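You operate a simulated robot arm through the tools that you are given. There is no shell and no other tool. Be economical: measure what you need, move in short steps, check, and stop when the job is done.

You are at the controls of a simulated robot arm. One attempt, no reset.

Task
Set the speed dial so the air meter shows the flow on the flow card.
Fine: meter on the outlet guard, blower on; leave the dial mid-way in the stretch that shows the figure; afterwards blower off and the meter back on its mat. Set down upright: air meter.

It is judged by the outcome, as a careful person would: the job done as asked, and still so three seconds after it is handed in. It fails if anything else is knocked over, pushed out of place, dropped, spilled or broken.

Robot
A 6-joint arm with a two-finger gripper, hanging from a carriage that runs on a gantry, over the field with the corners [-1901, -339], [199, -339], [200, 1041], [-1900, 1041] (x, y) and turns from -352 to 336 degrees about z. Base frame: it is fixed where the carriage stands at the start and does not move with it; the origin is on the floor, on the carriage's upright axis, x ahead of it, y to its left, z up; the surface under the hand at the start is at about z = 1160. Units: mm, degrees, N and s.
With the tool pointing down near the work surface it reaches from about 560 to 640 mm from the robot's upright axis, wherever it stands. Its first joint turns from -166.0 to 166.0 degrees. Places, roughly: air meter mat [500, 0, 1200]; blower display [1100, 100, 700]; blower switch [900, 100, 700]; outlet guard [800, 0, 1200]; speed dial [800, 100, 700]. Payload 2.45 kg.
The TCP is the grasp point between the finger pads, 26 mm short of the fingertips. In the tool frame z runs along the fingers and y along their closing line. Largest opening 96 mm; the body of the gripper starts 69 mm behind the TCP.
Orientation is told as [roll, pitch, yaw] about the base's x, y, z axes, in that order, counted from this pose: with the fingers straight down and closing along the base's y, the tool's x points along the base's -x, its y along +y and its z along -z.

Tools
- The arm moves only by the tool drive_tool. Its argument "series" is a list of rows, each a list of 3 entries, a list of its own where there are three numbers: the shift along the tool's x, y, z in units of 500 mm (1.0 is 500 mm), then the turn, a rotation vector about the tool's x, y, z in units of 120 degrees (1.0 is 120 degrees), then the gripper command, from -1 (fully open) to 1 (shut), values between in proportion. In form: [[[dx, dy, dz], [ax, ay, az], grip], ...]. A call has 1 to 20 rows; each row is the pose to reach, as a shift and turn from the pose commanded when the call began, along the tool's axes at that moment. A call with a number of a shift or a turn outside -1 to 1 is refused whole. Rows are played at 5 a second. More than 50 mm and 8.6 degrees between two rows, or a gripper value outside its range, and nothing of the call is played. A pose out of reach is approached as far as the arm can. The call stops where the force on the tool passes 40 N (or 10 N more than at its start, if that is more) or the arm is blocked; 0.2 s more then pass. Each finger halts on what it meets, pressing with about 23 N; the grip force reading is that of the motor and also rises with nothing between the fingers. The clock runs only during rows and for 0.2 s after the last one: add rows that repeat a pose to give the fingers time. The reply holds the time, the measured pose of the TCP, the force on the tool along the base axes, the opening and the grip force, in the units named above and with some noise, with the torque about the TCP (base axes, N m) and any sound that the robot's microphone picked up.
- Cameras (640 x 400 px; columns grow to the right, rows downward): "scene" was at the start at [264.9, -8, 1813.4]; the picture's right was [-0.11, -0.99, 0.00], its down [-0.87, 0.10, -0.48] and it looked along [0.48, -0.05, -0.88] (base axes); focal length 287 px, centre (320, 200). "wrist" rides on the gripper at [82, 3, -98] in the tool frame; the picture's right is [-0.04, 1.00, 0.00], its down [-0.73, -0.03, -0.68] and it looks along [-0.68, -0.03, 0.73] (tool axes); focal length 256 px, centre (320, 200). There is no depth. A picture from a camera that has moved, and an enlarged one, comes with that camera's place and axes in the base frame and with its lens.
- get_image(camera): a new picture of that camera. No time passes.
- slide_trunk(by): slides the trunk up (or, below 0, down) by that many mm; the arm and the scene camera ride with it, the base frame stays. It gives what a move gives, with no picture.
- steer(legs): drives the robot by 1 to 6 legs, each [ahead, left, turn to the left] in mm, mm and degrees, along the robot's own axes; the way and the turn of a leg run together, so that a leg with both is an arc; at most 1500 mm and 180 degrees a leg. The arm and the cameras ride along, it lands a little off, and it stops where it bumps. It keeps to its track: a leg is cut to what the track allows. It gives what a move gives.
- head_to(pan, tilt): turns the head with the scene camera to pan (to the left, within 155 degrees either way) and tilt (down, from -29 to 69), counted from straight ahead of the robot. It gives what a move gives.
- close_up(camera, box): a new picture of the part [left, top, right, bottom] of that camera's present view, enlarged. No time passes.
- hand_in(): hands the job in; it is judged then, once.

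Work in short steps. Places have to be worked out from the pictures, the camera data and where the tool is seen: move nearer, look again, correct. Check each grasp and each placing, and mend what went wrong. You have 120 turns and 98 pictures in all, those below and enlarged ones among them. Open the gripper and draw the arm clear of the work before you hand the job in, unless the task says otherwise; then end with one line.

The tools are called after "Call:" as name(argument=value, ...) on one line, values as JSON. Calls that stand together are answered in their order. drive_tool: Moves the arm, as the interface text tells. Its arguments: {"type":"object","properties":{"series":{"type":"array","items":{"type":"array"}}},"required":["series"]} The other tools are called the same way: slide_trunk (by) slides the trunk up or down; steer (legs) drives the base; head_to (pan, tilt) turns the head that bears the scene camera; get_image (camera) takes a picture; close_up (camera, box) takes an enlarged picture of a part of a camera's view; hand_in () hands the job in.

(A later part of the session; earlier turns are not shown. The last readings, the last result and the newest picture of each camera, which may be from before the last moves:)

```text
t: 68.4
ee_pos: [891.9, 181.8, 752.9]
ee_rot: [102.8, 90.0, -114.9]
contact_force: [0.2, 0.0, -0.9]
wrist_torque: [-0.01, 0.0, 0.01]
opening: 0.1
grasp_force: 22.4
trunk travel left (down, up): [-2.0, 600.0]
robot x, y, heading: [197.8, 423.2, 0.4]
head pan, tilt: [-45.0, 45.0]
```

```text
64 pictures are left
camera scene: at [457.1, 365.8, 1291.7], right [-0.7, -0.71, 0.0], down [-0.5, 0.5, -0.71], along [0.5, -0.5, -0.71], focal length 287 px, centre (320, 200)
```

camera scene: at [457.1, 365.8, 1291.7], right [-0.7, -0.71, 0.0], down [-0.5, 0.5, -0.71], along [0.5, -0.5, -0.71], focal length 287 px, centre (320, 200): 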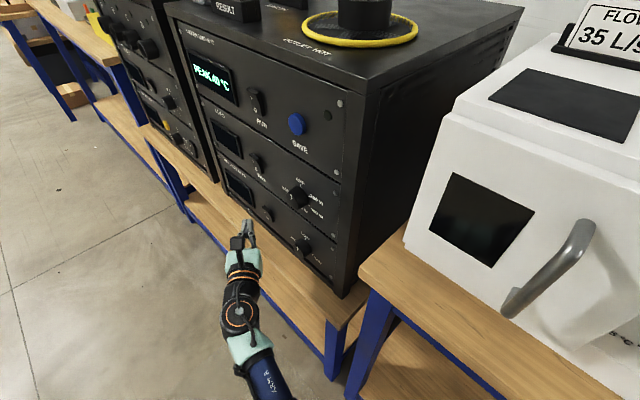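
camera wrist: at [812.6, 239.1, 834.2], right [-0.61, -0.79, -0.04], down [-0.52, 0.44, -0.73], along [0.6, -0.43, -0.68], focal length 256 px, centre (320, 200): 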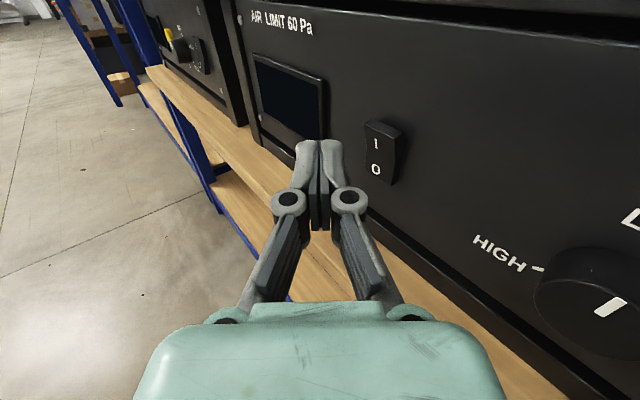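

'I' is at about (920, 110, 737). I move to TCP ≈ (904, 150, 743), just short of contact.

Call:
drive_tool(series=[[[-0.01, 0.018, 0.029], [0, 0, 0], 1], [[-0.019, 0.036, 0.058], [0, 0, 0], 1], [[-0.019, 0.036, 0.058], [0, 0, 0], 1]])

Call:
get_image(camera="wrist")

```text
t: 69.2
ee_pos: [901.1, 152.1, 743.6]
ee_rot: [33.5, 90.0, 175.8]
contact_force: [0.3, 0.0, -0.5]
wrist_torque: [0.01, 0.01, -0.03]
opening: 0.0
grasp_force: 22.9
trunk travel left (down, up): [-2.0, 600.0]
robot x, y, heading: [201.9, 419.3, 0.4]
head pan, tilt: [-45.0, 45.0]
```

```text
63 pictures are left
camera wrist: at [823.0, 208.0, 824.8], right [-0.61, -0.79, -0.04], down [-0.52, 0.44, -0.73], along [0.6, -0.43, -0.68], focal length 256 px, centre (320, 200)
```

wrist: 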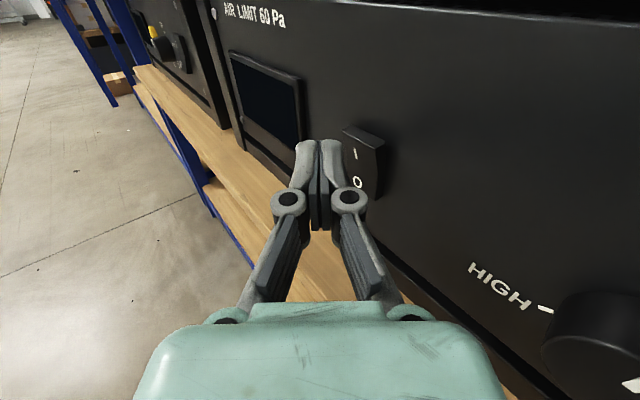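

I push along −y in 3 mm rows to tilt the top of the rocker in.

Call:
drive_tool(series=[[[0, 0.0047, 0.0037], [0, 0, 0], 1], [[0, 0.0095, 0.0073], [0, 0, 0], 1], [[0, 0.0142, 0.011], [0, 0, 0], 1], [[0, 0.019, 0.0146], [0, 0, 0], 1], [[0, 0.0237, 0.0183], [0, 0, 0], 1], [[0, 0.0237, 0.0183], [0, 0, 0], 1]])

Call:
close_up(camera="scene", box=[180, 120, 360, 290])

```text
t: 70.6
ee_pos: [902.6, 135.7, 743.7]
ee_rot: [85.3, 90.1, -132.4]
contact_force: [-0.5, -1.3, 0.5]
wrist_torque: [0.0, 0.0, 0.0]
opening: 0.1
grasp_force: 23.2
trunk travel left (down, up): [-2.0, 600.0]
robot x, y, heading: [200.7, 422.9, 0.4]
head pan, tilt: [-45.0, 45.0]
```

```text
2.35 times, centred on (270, 205) of scene
camera zoom: at [457.1, 366.3, 1291.6], right [-0.7, -0.71, 0.0], down [-0.5, 0.5, -0.71], along [0.5, -0.5, -0.71], focal length 676 px, centre (438, 188)
```

zoom: 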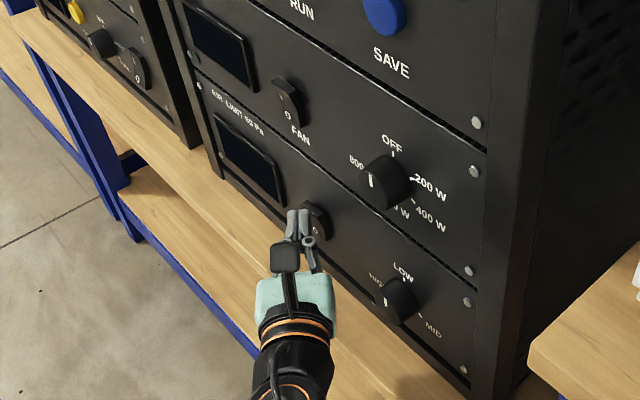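

No force yet at y=136. I keep pushing.

Call:
drive_tool(series=[[[0, 0.0047, 0.0037], [0, 0, 0], 1], [[0, 0.0095, 0.0073], [0, 0, 0], 1], [[0, 0.0142, 0.011], [0, 0, 0], 1], [[0, 0.019, 0.0146], [0, 0, 0], 1], [[0, 0.019, 0.0146], [0, 0, 0], 1]])

Call:
get_image(camera="wrist")

```text
t: 71.8
ee_pos: [904.1, 127.5, 743.8]
ee_rot: [-86.6, 90.0, 55.7]
contact_force: [-2.4, 10.8, 6.6]
wrist_torque: [-0.05, -0.02, 0.08]
opening: 0.1
grasp_force: 23.3
trunk travel left (down, up): [-2.0, 600.0]
robot x, y, heading: [197.7, 422.3, 0.4]
head pan, tilt: [-45.0, 45.0]
```

```text
61 pictures are left
camera wrist: at [825.3, 184.4, 824.9], right [-0.61, -0.79, -0.04], down [-0.52, 0.44, -0.73], along [0.6, -0.43, -0.68], focal length 256 px, centre (320, 200)
```

wrist: 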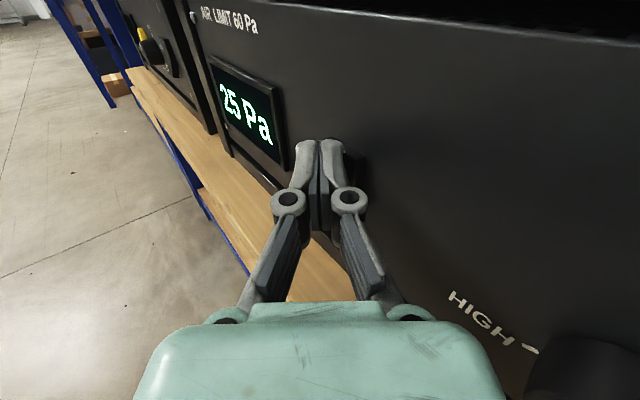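

The blower is on (25 Pa at LOW). I withdraw straight back, drive away and read the meter.

Call:
drive_tool(series=[[[0, -0.0315, -0.0245], [0, 0, 0], 1], [[0, -0.063, -0.049], [0, 0, 0], 1], [[0, -0.095, -0.073], [0, 0, 0], 1], [[0, -0.095, -0.073], [0, 0, 0], 1]])

Call:
steer(legs=[[0, 250, 0]])

Call:
head_to(pan=-60, tilt=20)

Call:
get_image(camera="scene")

```text
t: 72.8
ee_pos: [906.3, 185.5, 743.0]
ee_rot: [58.3, 90.1, -159.7]
contact_force: [-0.7, 0.3, 0.0]
wrist_torque: [-0.01, 0.01, -0.04]
opening: 0.0
grasp_force: 22.8
trunk travel left (down, up): [-2.0, 600.0]
robot x, y, heading: [198.5, 424.6, 0.3]
head pan, tilt: [-45.0, 45.0]
```

```text
t: 74.6
ee_pos: [903.8, 430.7, 743.4]
ee_rot: [-13.2, 90.1, 128.4]
contact_force: [0.3, 1.3, 0.4]
wrist_torque: [-0.02, 0.0, -0.01]
opening: 0.0
grasp_force: 23.0
trunk travel left (down, up): [-2.0, 600.0]
robot x, y, heading: [198.3, 675.7, -0.0]
head pan, tilt: [-45.0, 45.0]
```

```text
t: 75.5
ee_pos: [902.9, 430.4, 743.2]
ee_rot: [59.6, 90.0, -158.8]
contact_force: [-0.7, 0.1, 1.4]
wrist_torque: [0.03, 0.0, 0.01]
opening: 0.2
grasp_force: 23.4
trunk travel left (down, up): [-2.0, 600.0]
robot x, y, heading: [201.0, 673.8, -0.7]
head pan, tilt: [-60.0, 20.0]
```

```text
60 pictures are left
camera scene: at [445.5, 592.0, 1330.2], right [-0.87, -0.5, 0.0], down [-0.17, 0.3, -0.94], along [0.47, -0.82, -0.34], focal length 287 px, centre (320, 200)
```

scene: 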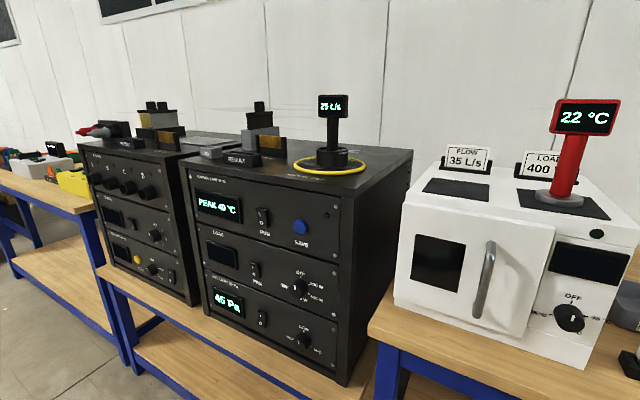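

Call:
close_up(camera="scene", box=[300, 80, 370, 124])

Call:
close_up(camera="scene", box=[200, 275, 340, 365])

```text
9.09 times, centred on (335, 102) of scene
camera zoom: at [445.5, 592.0, 1330.2], right [-0.87, -0.5, 0.0], down [-0.17, 0.3, -0.94], along [0.47, -0.82, -0.34], focal length 2613 px, centre (184, 1091)
```

zoom: 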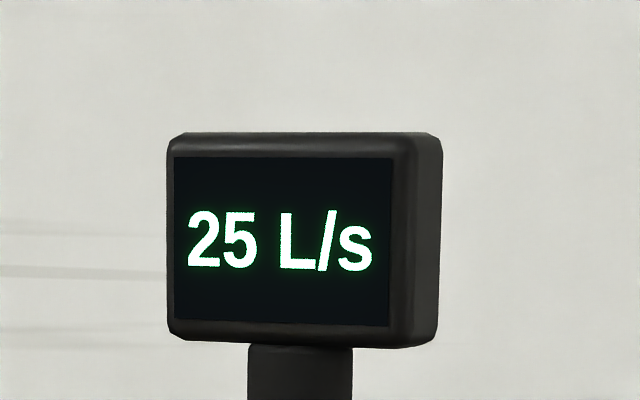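

```text
4.44 times, centred on (270, 320) of scene
camera zoom: at [445.5, 592.0, 1330.2], right [-0.87, -0.5, 0.0], down [-0.17, 0.3, -0.94], along [0.47, -0.82, -0.34], focal length 1277 px, centre (542, -333)
```

zoom: 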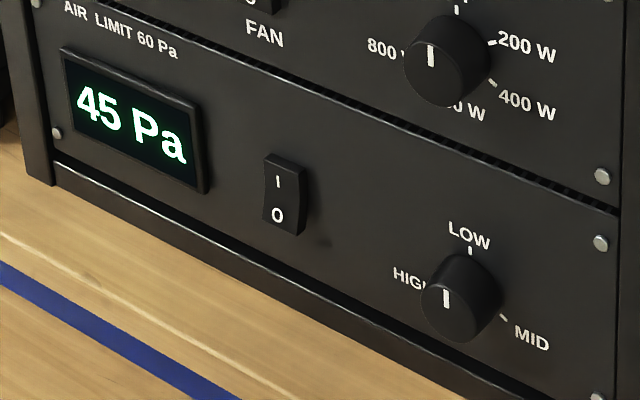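

At LOW: 25 L/s and 45 Pa (limit 60 Pa), dial mark pointing up. Now I move the tool back in x to the dial's line and un-yaw it to face the panel squarely.

Call:
drive_tool(series=[[[0, 0.05, -0.065], [0, 0, 0], 1], [[0, 0.1, -0.13], [0, 0, 0], 0], [[0, 0.154, -0.199], [0, 0, 0], -0.3], [[0, 0.154, -0.199], [-0.06, 0, 0], -0.3], [[0, 0.154, -0.199], [-0.12, 0, 0], -0.3], [[0, 0.154, -0.199], [-0.18, 0, 0], -0.3], [[0, 0.154, -0.199], [-0.24, 0, 0], -0.3], [[0, 0.154, -0.199], [-0.3, 0, 0], -0.3], [[0, 0.154, -0.199], [-0.36, 0, 0], -0.3], [[0, 0.154, -0.199], [-0.433, 0, 0], -0.3], [[0, 0.154, -0.199], [-0.433, 0, 0], -0.3]])

Call:
get_image(camera="wrist")

```text
refused: row 10 steps farther than a row can; nothing moved
```

```text
57 pictures are left
camera wrist: at [824.1, 488.0, 824.2], right [-0.62, -0.78, -0.04], down [-0.51, 0.44, -0.73], along [0.59, -0.43, -0.68], focal length 256 px, centre (320, 200)
```

wrist: 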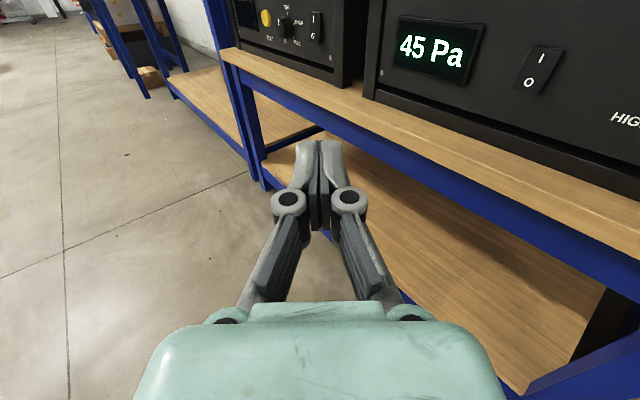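

One row was too big; I split it finer.

Call:
drive_tool(series=[[[0, 0.05, -0.065], [0, 0, 0], 1], [[0, 0.1, -0.13], [0, 0, 0], 0], [[0, 0.154, -0.199], [0, 0, 0], -0.3], [[0, 0.154, -0.199], [-0.06, 0, 0], -0.3], [[0, 0.154, -0.199], [-0.12, 0, 0], -0.3], [[0, 0.154, -0.199], [-0.18, 0, 0], -0.3], [[0, 0.154, -0.199], [-0.24, 0, 0], -0.3], [[0, 0.154, -0.199], [-0.3, 0, 0], -0.3], [[0, 0.154, -0.199], [-0.36, 0, 0], -0.3], [[0, 0.154, -0.199], [-0.4, 0, 0], -0.3], [[0, 0.154, -0.199], [-0.43, 0, 0], -0.3], [[0, 0.154, -0.199], [-0.43, 0, 0], -0.3]])

Call:
get_image(camera="wrist")

```text
t: 78.1
ee_pos: [775.9, 432.0, 743.7]
ee_rot: [149.3, 90.0, -120.5]
contact_force: [-0.3, 0.3, -0.1]
wrist_torque: [0.0, -0.03, -0.01]
opening: 62.5
grasp_force: 0.0
trunk travel left (down, up): [-2.0, 600.0]
robot x, y, heading: [199.8, 671.7, -0.2]
head pan, tilt: [-60.0, 20.0]
```

```text
56 pictures are left
camera wrist: at [773.7, 529.1, 824.5], right [-1.0, 0.0, -0.04], down [0.03, 0.68, -0.73], along [0.03, -0.73, -0.68], focal length 256 px, centre (320, 200)
```

wrist: 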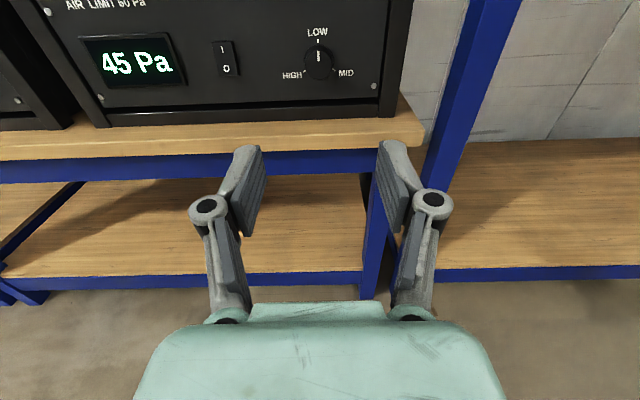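

Dial is at about (780, 125, 720), square ahead. I drive closer to TCP y≈195.

Call:
steer(legs=[[0, -237, 0.2]])

Call:
drive_tool(series=[[[-0.02, 0, 0], [0, 0, 0], -0.3], [[-0.04, 0, 0], [0, 0, 0], -0.3], [[-0.04, 0, 0], [0, 0, 0], -0.3]])

Call:
get_image(camera="wrist")

```text
t: 79.9
ee_pos: [775.3, 193.9, 744.3]
ee_rot: [155.4, 90.0, -114.6]
contact_force: [-0.3, -0.5, 0.4]
wrist_torque: [-0.01, -0.03, 0.03]
opening: 62.4
grasp_force: 0.0
trunk travel left (down, up): [-2.0, 600.0]
robot x, y, heading: [201.7, 441.6, -0.6]
head pan, tilt: [-60.0, 20.0]
```

```text
t: 80.7
ee_pos: [773.8, 194.5, 722.8]
ee_rot: [85.7, 90.0, 175.7]
contact_force: [0.0, 0.6, -0.6]
wrist_torque: [0.01, -0.03, 0.0]
opening: 62.5
grasp_force: 0.0
trunk travel left (down, up): [-2.0, 600.0]
robot x, y, heading: [196.6, 435.1, -0.7]
head pan, tilt: [-60.0, 20.0]
```

```text
55 pictures are left
camera wrist: at [771.6, 291.9, 804.6], right [-1.0, 0.0, -0.04], down [0.03, 0.68, -0.73], along [0.03, -0.73, -0.68], focal length 256 px, centre (320, 200)
```

wrist: 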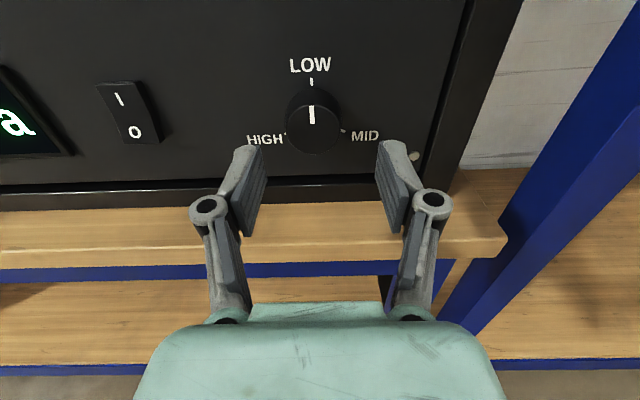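

Against the tool axis the knob sits about 4 mm toward +x and 6–7 mm higher: about (778, 729). I correct and advance 35 mm.

Call:
drive_tool(series=[[[0.012, -0.008, 0.02], [0, 0, 0], -0.3], [[0.012, -0.008, 0.045], [0, 0, 0], -0.3], [[0.012, -0.008, 0.07], [0, 0, 0], -0.3], [[0.012, -0.008, 0.07], [0, 0, 0], -0.3]])

Call:
get_image(camera="wrist")

```text
t: 81.7
ee_pos: [776.0, 158.3, 731.9]
ee_rot: [22.4, 90.0, 112.5]
contact_force: [0.2, 0.5, 0.1]
wrist_torque: [0.02, 0.0, -0.02]
opening: 62.6
grasp_force: 0.0
trunk travel left (down, up): [-2.0, 600.0]
robot x, y, heading: [196.0, 439.2, -0.7]
head pan, tilt: [-60.0, 20.0]
```

```text
54 pictures are left
camera wrist: at [773.7, 256.3, 812.2], right [-1.0, 0.0, -0.04], down [0.03, 0.68, -0.73], along [0.03, -0.73, -0.68], focal length 256 px, centre (320, 200)
```

wrist: 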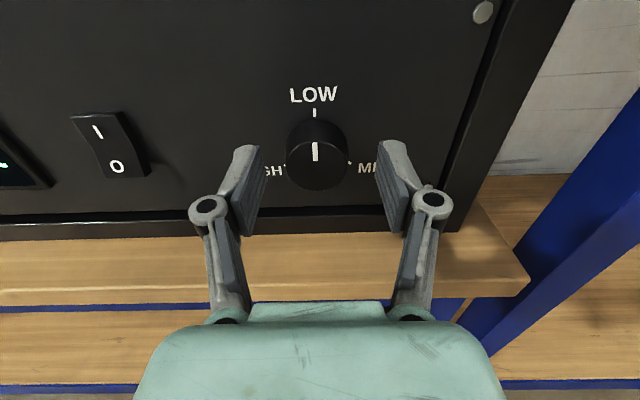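

Re-reading the silhouette: knob diameter ≈36 mm, centre (778, 720), front face at y≈128. I lower 11 mm, shift 2 mm and advance 25 mm.

Call:
drive_tool(series=[[[-0.022, -0.004, 0], [0, 0, 0], -0.3], [[-0.022, -0.004, 0.02], [0, 0, 0], -0.3], [[-0.022, -0.004, 0.036], [0, 0, 0], -0.3], [[-0.022, -0.004, 0.05], [0, 0, 0], -0.3], [[-0.022, -0.004, 0.05], [0, 0, 0], -0.3]])

Call:
get_image(camera="wrist")

```text
t: 82.9
ee_pos: [770.2, 135.4, 726.3]
ee_rot: [68.6, 90.0, 158.6]
contact_force: [0.3, -0.5, -0.2]
wrist_torque: [0.0, 0.0, -0.01]
opening: 62.5
grasp_force: 0.0
out of reach, approached as far as the arm can: row 1, 2, 3, 4, 5
trunk travel left (down, up): [-2.0, 600.0]
robot x, y, heading: [198.5, 438.9, -0.3]
head pan, tilt: [-60.0, 20.0]
```

```text
53 pictures are left
camera wrist: at [768.0, 232.7, 806.8], right [-1.0, 0.0, -0.04], down [0.03, 0.68, -0.73], along [0.03, -0.73, -0.68], focal length 256 px, centre (320, 200)
```

wrist: 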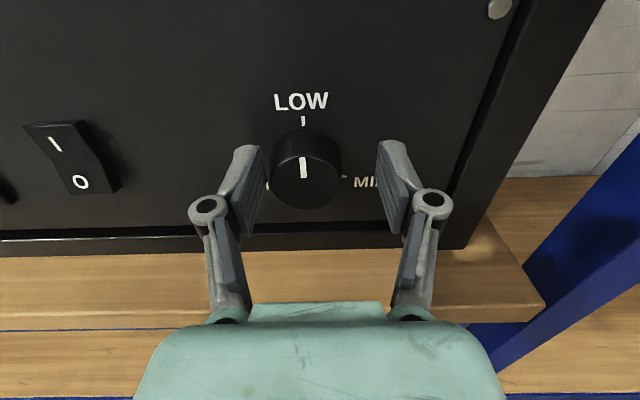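

Out of reach this far to the side. I retract 60 mm with the arm, then bring the robot 60 mm nearer instead.

Call:
drive_tool(series=[[[0, 0, -0.06], [0, 0, 0], -0.3], [[0, 0, -0.13], [0, 0, 0], -0.3], [[0, 0, -0.13], [0, 0, 0], -0.3], [[0, 0, -0.13], [0, 0, 0], -0.3]])

Call:
steer(legs=[[0, -50, 0.5]])

Call:
get_image(camera="wrist")

```text
t: 83.9
ee_pos: [773.1, 198.5, 727.6]
ee_rot: [170.3, 89.9, -100.0]
contact_force: [-0.4, -0.1, 0.5]
wrist_torque: [-0.01, 0.05, -0.03]
opening: 62.4
grasp_force: 0.1
trunk travel left (down, up): [-2.0, 600.0]
robot x, y, heading: [202.2, 437.3, -0.3]
head pan, tilt: [-60.0, 20.0]
```

```text
t: 84.8
ee_pos: [774.0, 152.9, 727.5]
ee_rot: [173.2, 89.8, -96.7]
contact_force: [-0.2, -0.3, 0.1]
wrist_torque: [-0.05, -0.02, -0.04]
opening: 62.3
grasp_force: 0.1
trunk travel left (down, up): [-2.0, 600.0]
robot x, y, heading: [198.8, 387.1, -0.1]
head pan, tilt: [-60.0, 20.0]
```

```text
52 pictures are left
camera wrist: at [771.6, 249.5, 808.0], right [-1.0, 0.0, -0.04], down [0.03, 0.68, -0.74], along [0.03, -0.74, -0.68], focal length 256 px, centre (320, 200)
```

wrist: 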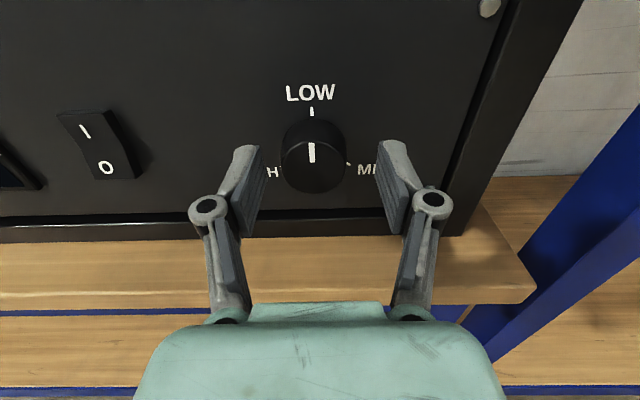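

Now at (774, 153, 727.5) and in reach. I move to (778, 133, 720).

Call:
drive_tool(series=[[[-0.014, -0.008, 0], [0, 0, 0], -0.3], [[-0.014, -0.008, 0.02], [0, 0, 0], -0.3], [[-0.014, -0.008, 0.04], [0, 0, 0], -0.3], [[-0.014, -0.008, 0.04], [0, 0, 0], -0.3]])

Call:
get_image(camera="wrist")

```text
t: 85.8
ee_pos: [773.7, 135.0, 724.0]
ee_rot: [172.9, 89.9, -96.9]
contact_force: [0.2, 0.8, 0.6]
wrist_torque: [0.03, -0.03, 0.0]
opening: 62.7
grasp_force: 0.1
out of reach, approached as far as the arm can: row 1, 2, 3, 4
trunk travel left (down, up): [-2.0, 600.0]
robot x, y, heading: [197.9, 389.3, -0.0]
head pan, tilt: [-60.0, 20.0]
```

```text
51 pictures are left
camera wrist: at [770.0, 232.5, 804.2], right [-1.0, -0.01, -0.04], down [0.03, 0.68, -0.73], along [0.03, -0.74, -0.68], focal length 256 px, centre (320, 200)
```

wrist: 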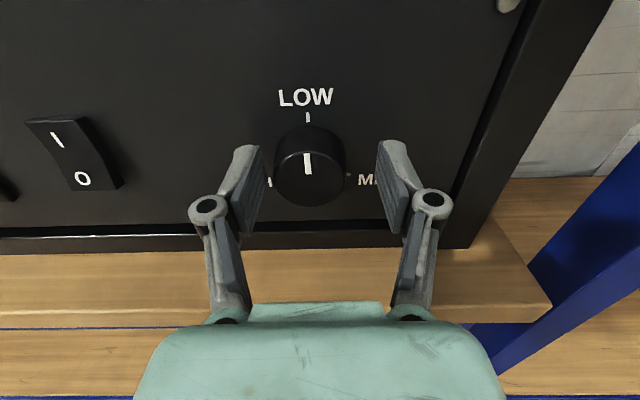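

Still 4 mm short. A 5° yaw brings the wrist about 17 mm closer, which is harmless for gripping the knob.

Call:
drive_tool(series=[[[0, 0, -0.004], [0.02, 0, 0], -0.3], [[0, 0, -0.004], [0.042, 0, 0], -0.3], [[0, 0, -0.004], [0.042, 0, 0], -0.3]])

Call:
get_image(camera="wrist")

```text
t: 86.6
ee_pos: [786.4, 134.8, 714.6]
ee_rot: [166.1, 89.9, -98.6]
contact_force: [-0.3, -0.3, 1.1]
wrist_torque: [0.04, 0.0, 0.02]
opening: 62.5
grasp_force: 0.0
out of reach, approached as far as the arm can: row 1, 2, 3
trunk travel left (down, up): [-2.0, 600.0]
robot x, y, heading: [199.8, 388.7, 0.1]
head pan, tilt: [-60.0, 20.0]
```

```text
50 pictures are left
camera wrist: at [774.2, 231.5, 795.0], right [-0.99, -0.09, -0.04], down [-0.03, 0.68, -0.73], along [0.09, -0.73, -0.68], focal length 256 px, centre (320, 200)
```

wrist: 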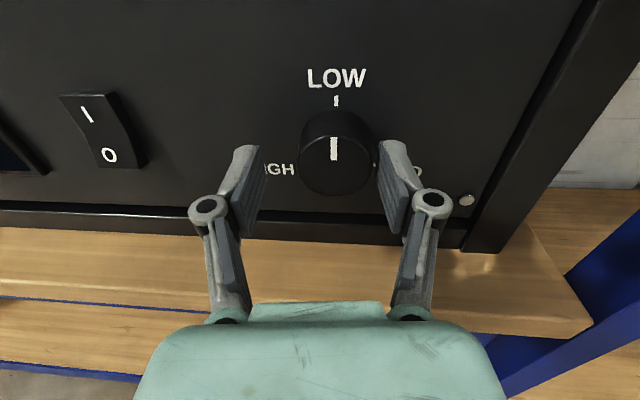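

It overshot to (786, 135, 715). I correct −8 in x and +5 in z.

Call:
drive_tool(series=[[[0.01, 0.016, 0], [0, 0, 0], -0.3], [[0.01, 0.016, 0], [0, 0, 0], -0.3], [[0.01, 0.016, 0], [0, 0, 0], -0.3]])

Call:
get_image(camera="wrist")

```text
t: 87.4
ee_pos: [785.4, 135.2, 713.8]
ee_rot: [170.0, 89.9, -94.7]
contact_force: [0.4, -0.1, 0.9]
wrist_torque: [-0.02, 0.0, -0.01]
opening: 62.1
grasp_force: 0.2
out of reach, approached as far as the arm can: row 1, 2, 3
trunk travel left (down, up): [-2.0, 600.0]
robot x, y, heading: [197.3, 388.4, 0.3]
head pan, tilt: [-60.0, 20.0]
```

```text
49 pictures are left
camera wrist: at [774.1, 231.5, 795.1], right [-0.99, -0.09, -0.04], down [-0.03, 0.68, -0.74], along [0.09, -0.73, -0.68], focal length 256 px, centre (320, 200)
```

wrist: 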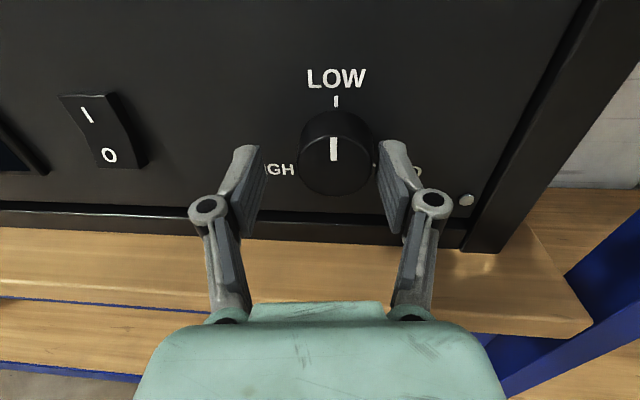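

The reading did not change, so the commanded point is still beyond reach. I back it off by a larger step up and toward the robot.

Call:
drive_tool(series=[[[0.02, 0.01, -0.02], [0, 0, 0], -0.3], [[0.04, 0.02, -0.04], [0, 0, 0], -0.3], [[0.04, 0.02, -0.04], [0, 0, 0], -0.3], [[0.04, 0.02, -0.04], [0, 0, 0], -0.3]])

```text
t: 88.4
ee_pos: [790.9, 155.4, 722.7]
ee_rot: [171.9, 89.9, -92.9]
contact_force: [0.4, -0.1, -0.2]
wrist_torque: [0.03, 0.0, -0.01]
opening: 62.4
grasp_force: 0.0
out of reach, approached as far as the arm can: row 1, 2, 3, 4
trunk travel left (down, up): [-2.0, 600.0]
robot x, y, heading: [199.0, 387.3, -0.0]
head pan, tilt: [-60.0, 20.0]
```

Still clipped. I keep pulling the command toward −x until the tool follows.

Call:
drive_tool(series=[[[0, 0.03, 0], [0, 0, 0], -0.3], [[0, 0.06, 0], [0, 0, 0], -0.3], [[0, 0.06, 0], [0, 0, 0], -0.3], [[0, 0.06, 0], [0, 0, 0], -0.3]])

```text
t: 89.4
ee_pos: [783.5, 150.6, 709.2]
ee_rot: [165.0, 89.8, -99.9]
contact_force: [-0.4, -0.5, 0.0]
wrist_torque: [-0.03, 0.02, 0.0]
opening: 62.4
grasp_force: 0.1
out of reach, approached as far as the arm can: row 1, 2, 3, 4
trunk travel left (down, up): [-2.0, 600.0]
robot x, y, heading: [197.0, 389.9, 0.1]
head pan, tilt: [-60.0, 20.0]
```

The reach surface slopes as expected and the command is still beyond it. I pull it back along the surface normal, −x and +z.

Call:
drive_tool(series=[[[0.03, 0.05, 0], [0, 0, 0], -0.3], [[0.05, 0.09, 0], [0, 0, 0], -0.3], [[0.05, 0.09, 0], [0, 0, 0], -0.3], [[0.05, 0.09, 0], [0, 0, 0], -0.3]])

```text
t: 90.4
ee_pos: [783.6, 143.3, 709.6]
ee_rot: [167.4, 89.8, -97.4]
contact_force: [-0.4, 0.1, 0.4]
wrist_torque: [0.01, 0.02, 0.01]
opening: 62.6
grasp_force: 0.1
out of reach, approached as far as the arm can: row 1, 2, 3, 4
trunk travel left (down, up): [-2.0, 600.0]
robot x, y, heading: [197.2, 386.7, 0.0]
head pan, tilt: [-60.0, 20.0]
```

Still on the boundary. I continue along the normal and also retract a bit from the panel.

Call:
drive_tool(series=[[[0.03, 0.05, -0.02], [0, 0, 0], -0.3], [[0.06, 0.1, -0.04], [0, 0, 0], -0.3], [[0.06, 0.1, -0.04], [0, 0, 0], -0.3], [[0.06, 0.1, -0.04], [0, 0, 0], -0.3]])

```text
t: 91.4
ee_pos: [783.0, 160.2, 709.1]
ee_rot: [167.0, 89.9, -97.7]
contact_force: [-0.2, -0.3, -0.7]
wrist_torque: [-0.04, -0.03, -0.02]
opening: 62.6
grasp_force: 0.2
out of reach, approached as far as the arm can: row 1, 2, 3, 4
trunk travel left (down, up): [-2.0, 600.0]
robot x, y, heading: [198.9, 388.8, 0.0]
head pan, tilt: [-60.0, 20.0]
```

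Wait, the pattern fits the inner limit, not the outer one: pulling toward the robot pushes the tool back out along the same surface. I return the command outward to about (778, 160, 720).

Call:
drive_tool(series=[[[-0.04, -0.08, 0], [0, 0, 0], -0.3], [[-0.08, -0.16, 0], [0, 0, 0], -0.3], [[-0.12, -0.22, 0], [0, 0, 0], -0.3], [[-0.142, -0.274, 0], [0, 0, 0], -0.3], [[-0.142, -0.274, 0], [0, 0, 0], -0.3]])

```text
t: 92.6
ee_pos: [786.4, 161.2, 709.0]
ee_rot: [160.6, 89.9, -104.1]
contact_force: [0.2, -0.6, -0.3]
wrist_torque: [-0.01, 0.03, 0.01]
opening: 62.3
grasp_force: 0.0
out of reach, approached as far as the arm can: row 1, 2, 3, 4, 5
trunk travel left (down, up): [-2.0, 600.0]
robot x, y, heading: [198.5, 388.9, -0.2]
head pan, tilt: [-60.0, 20.0]
```

I probe further outward (+30 x) to see if the tool follows.

Call:
drive_tool(series=[[[0, -0.03, 0], [0, 0, 0], -0.3], [[0, -0.06, 0], [0, 0, 0], -0.3], [[0, -0.06, 0], [0, 0, 0], -0.3]])

```text
t: 93.4
ee_pos: [794.8, 164.5, 722.2]
ee_rot: [179.0, 90.0, -85.7]
contact_force: [-0.1, -0.4, -0.9]
wrist_torque: [-0.01, -0.01, 0.02]
opening: 62.4
grasp_force: 0.0
out of reach, approached as far as the arm can: row 1, 2, 3
trunk travel left (down, up): [-2.0, 600.0]
robot x, y, heading: [200.5, 389.4, -0.1]
head pan, tilt: [-60.0, 20.0]
```

The tool seems stuck at the stretched-elbow singularity. I pull the command up a good way (100 mm) so that the elbow bends again, staying 35 mm off the knob.

Call:
drive_tool(series=[[[0.05, 0.02, -0.04], [0, 0, 0], -0.3], [[0.12, 0.04, -0.08], [0, 0, 0], -0.3], [[0.2, 0.06, -0.1], [0, 0, 0], -0.3], [[0.2, 0.06, -0.1], [0, 0, 0], -0.3], [[0.2, 0.06, -0.1], [0, 0, 0], -0.3]])

```text
t: 94.6
ee_pos: [762.9, 208.2, 821.4]
ee_rot: [147.5, 89.9, -117.2]
contact_force: [-0.5, -0.8, 1.2]
wrist_torque: [0.0, -0.03, 0.0]
opening: 62.4
grasp_force: 0.0
trunk travel left (down, up): [-2.0, 600.0]
robot x, y, heading: [195.1, 389.1, -0.2]
head pan, tilt: [-60.0, 20.0]
```

Unstuck and following at (763, 208, 821). The target at 5° yaw lies about 10 mm inside the limit, so I go to (778, 165, 720) directly.

Call:
drive_tool(series=[[[-0.05, -0.005, 0], [0, 0, 0], -0.3], [[-0.1, -0.01, 0], [0, 0, 0], -0.3], [[-0.15, -0.016, 0], [0, 0, 0], -0.3], [[-0.2, -0.021, 0.02], [0, 0, 0], -0.3], [[-0.2, -0.021, 0.06], [0, 0, 0], -0.3], [[-0.2, -0.021, 0.086], [0, 0, 0], -0.3], [[-0.2, -0.021, 0.086], [0, 0, 0], -0.3]])

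Call:
get_image(camera="wrist")

```text
t: 96.2
ee_pos: [774.3, 167.6, 723.0]
ee_rot: [-179.9, 89.9, -84.6]
contact_force: [0.4, 0.7, -0.6]
wrist_torque: [0.03, 0.02, 0.01]
opening: 62.7
grasp_force: 0.0
trunk travel left (down, up): [-2.0, 600.0]
robot x, y, heading: [197.6, 386.1, 0.2]
head pan, tilt: [-60.0, 20.0]
```

```text
48 pictures are left
camera wrist: at [762.9, 265.4, 803.4], right [-0.99, -0.09, -0.04], down [-0.03, 0.68, -0.73], along [0.1, -0.73, -0.68], focal length 256 px, centre (320, 200)
```

wrist: 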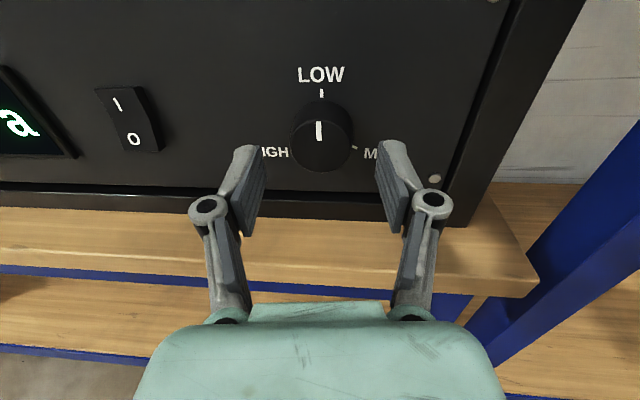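

Aligned laterally. I lower 4 mm and advance 33 mm so the pads flank the knob.

Call:
drive_tool(series=[[[-0.008, 0, 0.02], [0, 0, 0], -0.3], [[-0.008, 0, 0.04], [0, 0, 0], -0.3], [[-0.008, 0, 0.066], [0, 0, 0], -0.3], [[-0.008, 0, 0.066], [0, 0, 0], -0.3]])

Call:
get_image(camera="wrist")

```text
t: 97.2
ee_pos: [778.3, 135.3, 717.7]
ee_rot: [166.9, 89.8, -97.7]
contact_force: [0.1, 0.3, -0.4]
wrist_torque: [-0.02, 0.04, 0.0]
opening: 62.6
grasp_force: 0.1
trunk travel left (down, up): [-2.0, 600.0]
robot x, y, heading: [201.5, 385.8, 0.3]
head pan, tilt: [-60.0, 20.0]
```

```text
47 pictures are left
camera wrist: at [766.6, 231.8, 798.2], right [-0.99, -0.09, -0.04], down [-0.03, 0.68, -0.73], along [0.1, -0.73, -0.68], focal length 256 px, centre (320, 200)
```

wrist: 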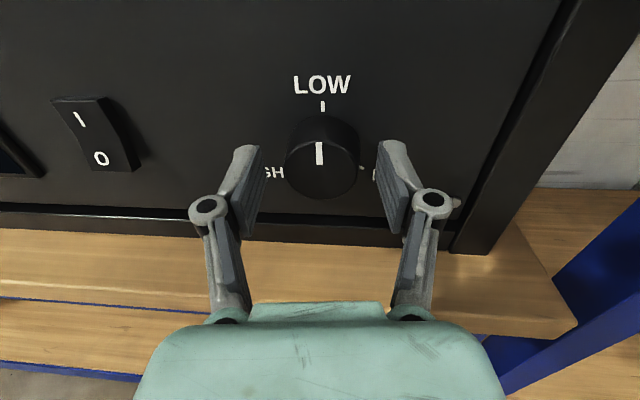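

Well placed. I raise 2 mm and close on the knob.

Call:
drive_tool(series=[[[0.004, 0, 0], [0, 0, 0], 0], [[0.004, 0, 0], [0, 0, 0], 0.3], [[0.004, 0, 0], [0, 0, 0], 1], [[0.004, 0, 0], [0, 0, 0], 1], [[0.004, 0, 0], [0, 0, 0], 1]])

Call:
get_image(camera="wrist")

```text
t: 98.4
ee_pos: [777.8, 135.5, 721.3]
ee_rot: [148.9, 89.8, -115.8]
contact_force: [-4.6, 1.6, 2.7]
wrist_torque: [-0.1, 0.02, -0.29]
opening: 41.3
grasp_force: 45.5
trunk travel left (down, up): [-2.0, 600.0]
robot x, y, heading: [197.5, 385.5, 0.4]
head pan, tilt: [-60.0, 20.0]
```

```text
46 pictures are left
camera wrist: at [765.6, 232.2, 801.0], right [-0.99, -0.09, -0.04], down [-0.03, 0.68, -0.73], along [0.09, -0.73, -0.68], focal length 256 px, centre (320, 200)
```

wrist: 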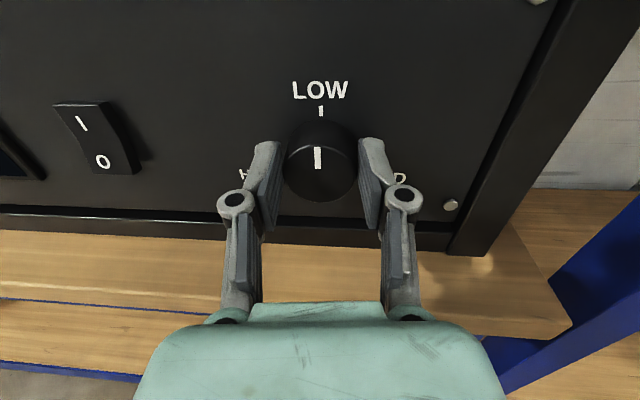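

Gripped (41 mm). I turn clockwise 24° in small rows and read the displays.

Call:
drive_tool(series=[[[0, 0, 0], [0, 0, 0.05], 1], [[0, 0, 0], [0, 0, 0.1], 1], [[0, 0, 0], [0, 0, 0.15], 1], [[0, 0, 0], [0, 0, 0.2], 1], [[0, 0, 0], [0, 0, 0.2], 1]])

Call:
get_image(camera="scene")

Call:
get_image(camera="wrist")

```text
t: 99.6
ee_pos: [774.4, 136.9, 719.6]
ee_rot: [-90.2, 66.1, 5.1]
contact_force: [-8.7, -1.3, -3.4]
wrist_torque: [-0.48, 0.1, -0.63]
opening: 41.5
grasp_force: 45.6
trunk travel left (down, up): [-2.0, 600.0]
robot x, y, heading: [197.1, 387.7, 0.1]
head pan, tilt: [-60.0, 20.0]
```

```text
45 pictures are left
camera scene: at [443.0, 307.0, 1329.9], right [-0.87, -0.5, 0.0], down [-0.17, 0.3, -0.94], along [0.47, -0.81, -0.34], focal length 287 px, centre (320, 200)
```

scene: 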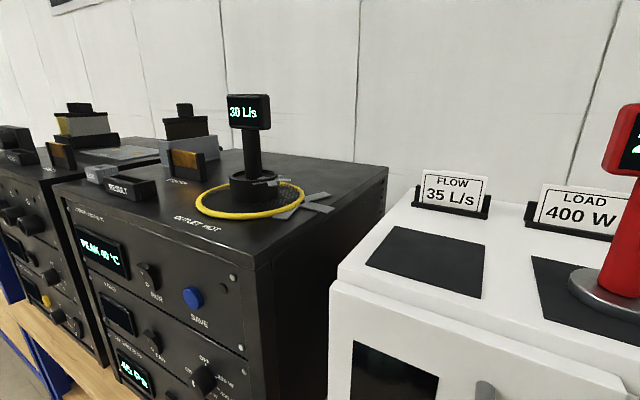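

```text
44 pictures are left
camera wrist: at [730.8, 229.1, 792.3], right [-0.89, -0.08, -0.44], down [0.26, 0.71, -0.66], along [0.37, -0.7, -0.61], focal length 256 px, centre (320, 200)
```

wrist: 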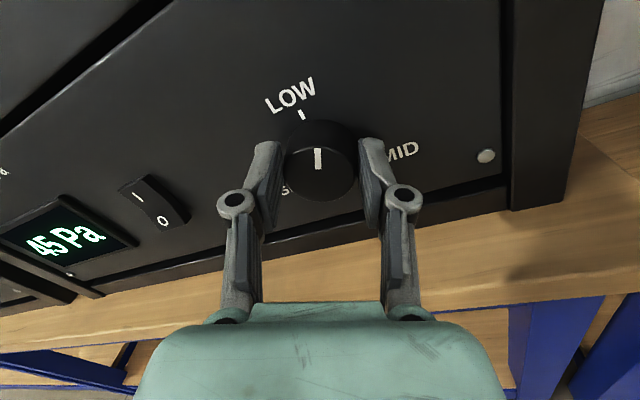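

It works: 30 L/s and 45 Pa at 24° (tool pitch gives the angle). I step 6° more and read.

Call:
drive_tool(series=[[[0, 0, 0], [0, 0, 0.025], 1], [[0, 0, 0], [0, 0, 0.05], 1], [[0, 0, 0], [0, 0, 0.05], 1], [[0, 0, 0], [0, 0, 0.05], 1], [[0, 0, 0], [0, 0, 0.05], 1], [[0, 0, 0], [0, 0, 0.05], 1]])

Call:
close_up(camera="scene", box=[80, 80, 320, 400])

```text
t: 101.0
ee_pos: [774.7, 135.3, 720.3]
ee_rot: [-90.1, 60.2, 5.1]
contact_force: [-8.9, -3.9, -10.2]
wrist_torque: [0.59, 0.06, -0.42]
opening: 41.6
grasp_force: 45.0
trunk travel left (down, up): [-2.0, 600.0]
robot x, y, heading: [198.6, 388.6, 0.3]
head pan, tilt: [-60.0, 20.0]
```

```text
1.25 times, centred on (200, 240) of scene
camera zoom: at [442.7, 306.7, 1329.8], right [-0.87, -0.5, 0.0], down [-0.17, 0.3, -0.94], along [0.47, -0.81, -0.34], focal length 359 px, centre (470, 150)
```

zoom: 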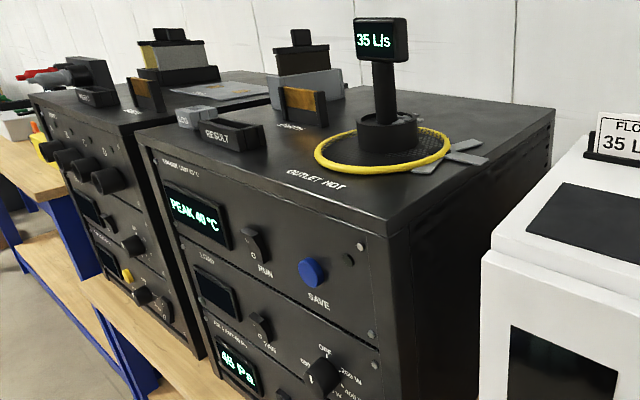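

35 L/s at 30°. To find the stretch I step on by 4° each and read flow and pressure.

Call:
drive_tool(series=[[[0, 0, 0], [0, 0, 0.017], 1], [[0, 0, 0], [0, 0, 0.033], 1], [[0, 0, 0], [0, 0, 0.033], 1], [[0, 0, 0], [0, 0, 0.033], 1], [[0, 0, 0], [0, 0, 0.033], 1]])

Call:
close_up(camera="scene", box=[80, 80, 320, 400])

```text
t: 102.2
ee_pos: [774.3, 135.8, 719.3]
ee_rot: [-90.3, 56.3, 5.2]
contact_force: [-14.4, -3.4, -4.6]
wrist_torque: [0.08, 0.07, -0.65]
opening: 41.3
grasp_force: 44.7
trunk travel left (down, up): [-2.0, 600.0]
robot x, y, heading: [198.6, 387.1, -0.1]
head pan, tilt: [-60.0, 20.0]
```

```text
1.25 times, centred on (200, 240) of scene
camera zoom: at [442.2, 306.6, 1329.8], right [-0.87, -0.5, 0.0], down [-0.17, 0.3, -0.94], along [0.47, -0.81, -0.34], focal length 359 px, centre (470, 150)
```

zoom: 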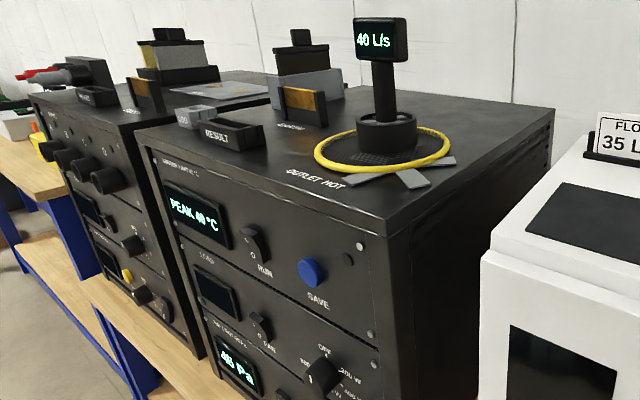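

40 L/s at 33.8°. Now I step back 1.5° to find the upper edge.

Call:
drive_tool(series=[[[0, 0, 0], [0, 0, -0.0125], 1], [[0, 0, 0], [0, 0, -0.0125], 1], [[0, 0, 0], [0, 0, -0.0125], 1], [[0, 0, 0], [0, 0, -0.0125], 1], [[0, 0, 0], [0, 0, -0.0125], 1]])

Call:
close_up(camera="scene", box=[80, 80, 320, 400])

```text
t: 103.4
ee_pos: [774.0, 135.5, 718.9]
ee_rot: [-90.2, 57.7, 5.2]
contact_force: [-10.2, -4.3, -9.5]
wrist_torque: [0.46, 0.11, -0.18]
opening: 41.5
grasp_force: 44.9
trunk travel left (down, up): [-2.0, 600.0]
robot x, y, heading: [201.7, 389.0, 0.2]
head pan, tilt: [-60.0, 20.0]
```

```text
1.25 times, centred on (200, 240) of scene
camera zoom: at [442.5, 306.9, 1329.7], right [-0.87, -0.5, 0.0], down [-0.17, 0.3, -0.94], along [0.47, -0.81, -0.34], focal length 359 px, centre (470, 150)
```

zoom: 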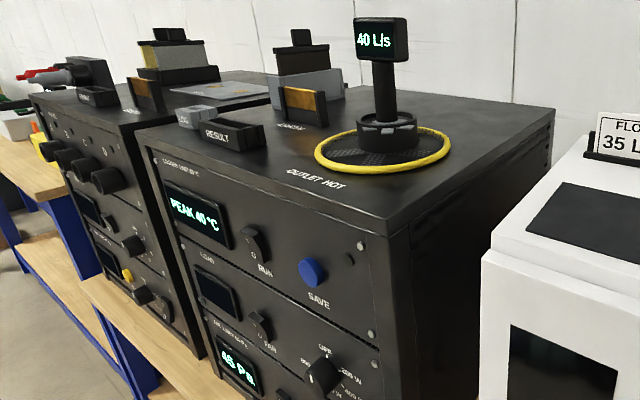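

Still 40 at 32.3°. Back 1.5° more.

Call:
drive_tool(series=[[[0, 0, 0], [0, 0, -0.0125], 1], [[0, 0, 0], [0, 0, -0.0125], 1], [[0, 0, 0], [0, 0, -0.0125], 1], [[0, 0, 0], [0, 0, -0.0125], 1], [[0, 0, 0], [0, 0, -0.0125], 1]])

Call:
close_up(camera="scene", box=[80, 80, 320, 400])

Call:
close_up(camera="wrist", box=[220, 60, 420, 220])

```text
t: 104.6
ee_pos: [774.2, 136.0, 720.1]
ee_rot: [-90.2, 59.2, 5.0]
contact_force: [-7.4, -2.8, -8.9]
wrist_torque: [0.17, 0.08, -0.21]
opening: 41.4
grasp_force: 45.0
trunk travel left (down, up): [-2.0, 600.0]
robot x, y, heading: [200.4, 386.6, 0.3]
head pan, tilt: [-60.0, 20.0]
```

```text
1.25 times, centred on (200, 240) of scene
camera zoom: at [443.0, 307.1, 1329.9], right [-0.87, -0.5, 0.0], down [-0.17, 0.3, -0.94], along [0.47, -0.81, -0.34], focal length 359 px, centre (470, 150)
```

zoom: 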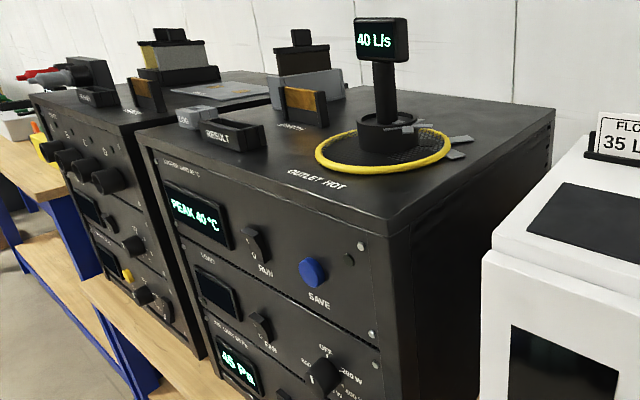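

```text
2.50 times, centred on (320, 140) of wrist
camera zoom: at [721.7, 228.4, 787.1], right [-0.83, -0.08, -0.55], down [0.34, 0.71, -0.62], along [0.44, -0.7, -0.57], focal length 640 px, centre (320, 350)
```

zoom: 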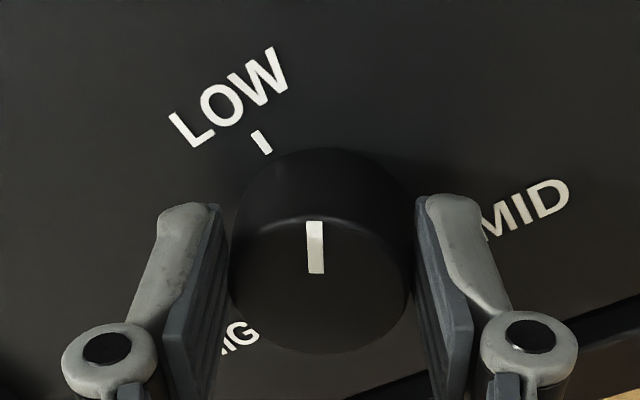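

Still 40 at 30.8°, whereas 35 showed at 29.8°. I wait in place 2 s to see if the reading lags.

Call:
drive_tool(series=[[[0, 0, 0], [0, 0, 0], 1], [[0, 0, 0], [0, 0, 0], 1], [[0, 0, 0], [0, 0, 0], 1], [[0, 0, 0], [0, 0, 0], 1], [[0, 0, 0], [0, 0, 0], 1], [[0, 0, 0], [0, 0, 0], 1], [[0, 0, 0], [0, 0, 0], 1], [[0, 0, 0], [0, 0, 0], 1], [[0, 0, 0], [0, 0, 0], 1], [[0, 0, 0], [0, 0, 0], 1]])

Call:
close_up(camera="scene", box=[210, 80, 290, 140])

```text
t: 106.8
ee_pos: [774.4, 136.2, 719.7]
ee_rot: [-90.1, 59.1, 5.2]
contact_force: [-6.8, -2.3, -8.4]
wrist_torque: [0.31, 0.08, -0.32]
opening: 41.4
grasp_force: 44.9
trunk travel left (down, up): [-2.0, 600.0]
robot x, y, heading: [199.2, 390.0, 0.4]
head pan, tilt: [-60.0, 20.0]
```

```text
6.67 times, centred on (250, 110) of scene
camera zoom: at [443.0, 307.1, 1329.9], right [-0.87, -0.5, 0.0], down [-0.17, 0.3, -0.94], along [0.47, -0.81, -0.34], focal length 1916 px, centre (787, 800)
```

zoom: 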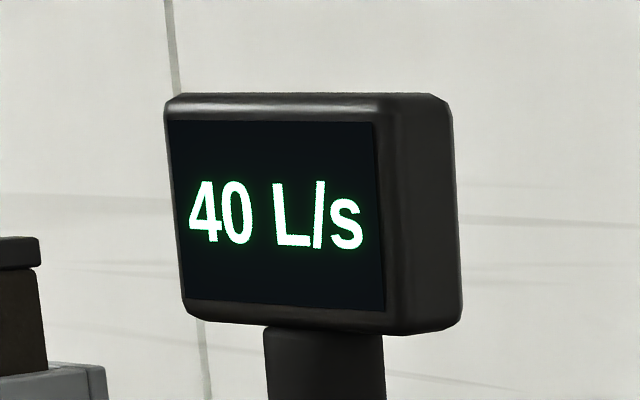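

Stable at 40. I step back 2.5° (to about 28.4°) and wait.

Call:
drive_tool(series=[[[0, 0, 0], [0, 0, -0.021], 1], [[0, 0, 0], [0, 0, -0.021], 1], [[0, 0, 0], [0, 0, -0.021], 1], [[0, 0, 0], [0, 0, -0.021], 1], [[0, 0, 0], [0, 0, -0.021], 1], [[0, 0, 0], [0, 0, -0.021], 1], [[0, 0, 0], [0, 0, -0.021], 1], [[0, 0, 0], [0, 0, -0.021], 1]])

Call:
close_up(camera="scene", box=[210, 80, 290, 140])

```text
t: 108.6
ee_pos: [775.2, 135.6, 719.4]
ee_rot: [-90.2, 61.7, 5.0]
contact_force: [-6.3, -1.8, -3.3]
wrist_torque: [-0.11, 0.05, -0.32]
opening: 41.4
grasp_force: 44.7
trunk travel left (down, up): [-2.0, 600.0]
robot x, y, heading: [201.4, 388.1, 0.2]
head pan, tilt: [-60.0, 20.0]
```

```text
6.67 times, centred on (250, 110) of scene
camera zoom: at [443.4, 307.1, 1330.0], right [-0.87, -0.5, 0.0], down [-0.17, 0.3, -0.94], along [0.47, -0.81, -0.34], focal length 1916 px, centre (787, 800)
```

zoom: 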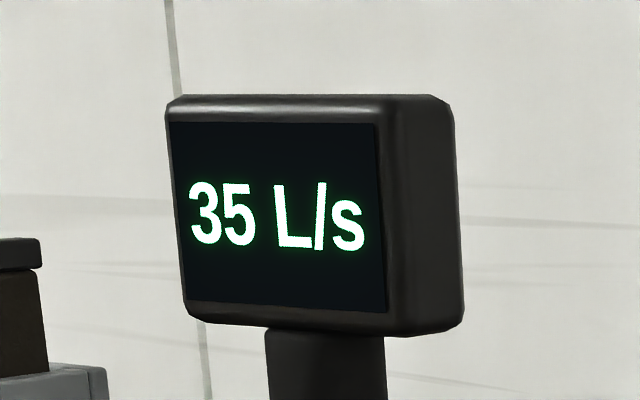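

35 at 28.3°. Now the lower edge: back to about 25.3°.

Call:
drive_tool(series=[[[0, 0, 0], [0, 0, -0.025], 1], [[0, 0, 0], [0, 0, -0.025], 1], [[0, 0, 0], [0, 0, -0.025], 1], [[0, 0, 0], [0, 0, -0.025], 1], [[0, 0, 0], [0, 0, -0.025], 1], [[0, 0, 0], [0, 0, -0.025], 1], [[0, 0, 0], [0, 0, -0.025], 1], [[0, 0, 0], [0, 0, -0.025], 1]])

Call:
close_up(camera="scene", box=[210, 80, 290, 140])

```text
t: 110.4
ee_pos: [775.2, 134.6, 718.7]
ee_rot: [-90.4, 64.7, 4.9]
contact_force: [-6.4, -3.1, -1.6]
wrist_torque: [-0.2, 0.06, -0.39]
opening: 41.7
grasp_force: 45.1
trunk travel left (down, up): [-2.0, 600.0]
robot x, y, heading: [201.1, 387.6, -0.0]
head pan, tilt: [-60.0, 20.0]
```

```text
6.67 times, centred on (250, 110) of scene
camera zoom: at [443.5, 306.8, 1330.1], right [-0.87, -0.5, 0.0], down [-0.17, 0.3, -0.94], along [0.47, -0.81, -0.34], focal length 1916 px, centre (787, 800)
```

zoom: 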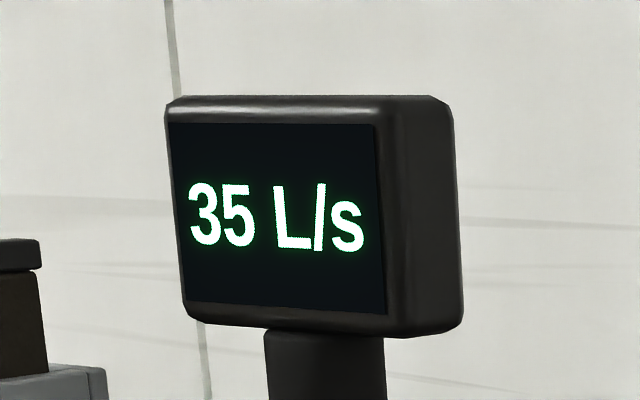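

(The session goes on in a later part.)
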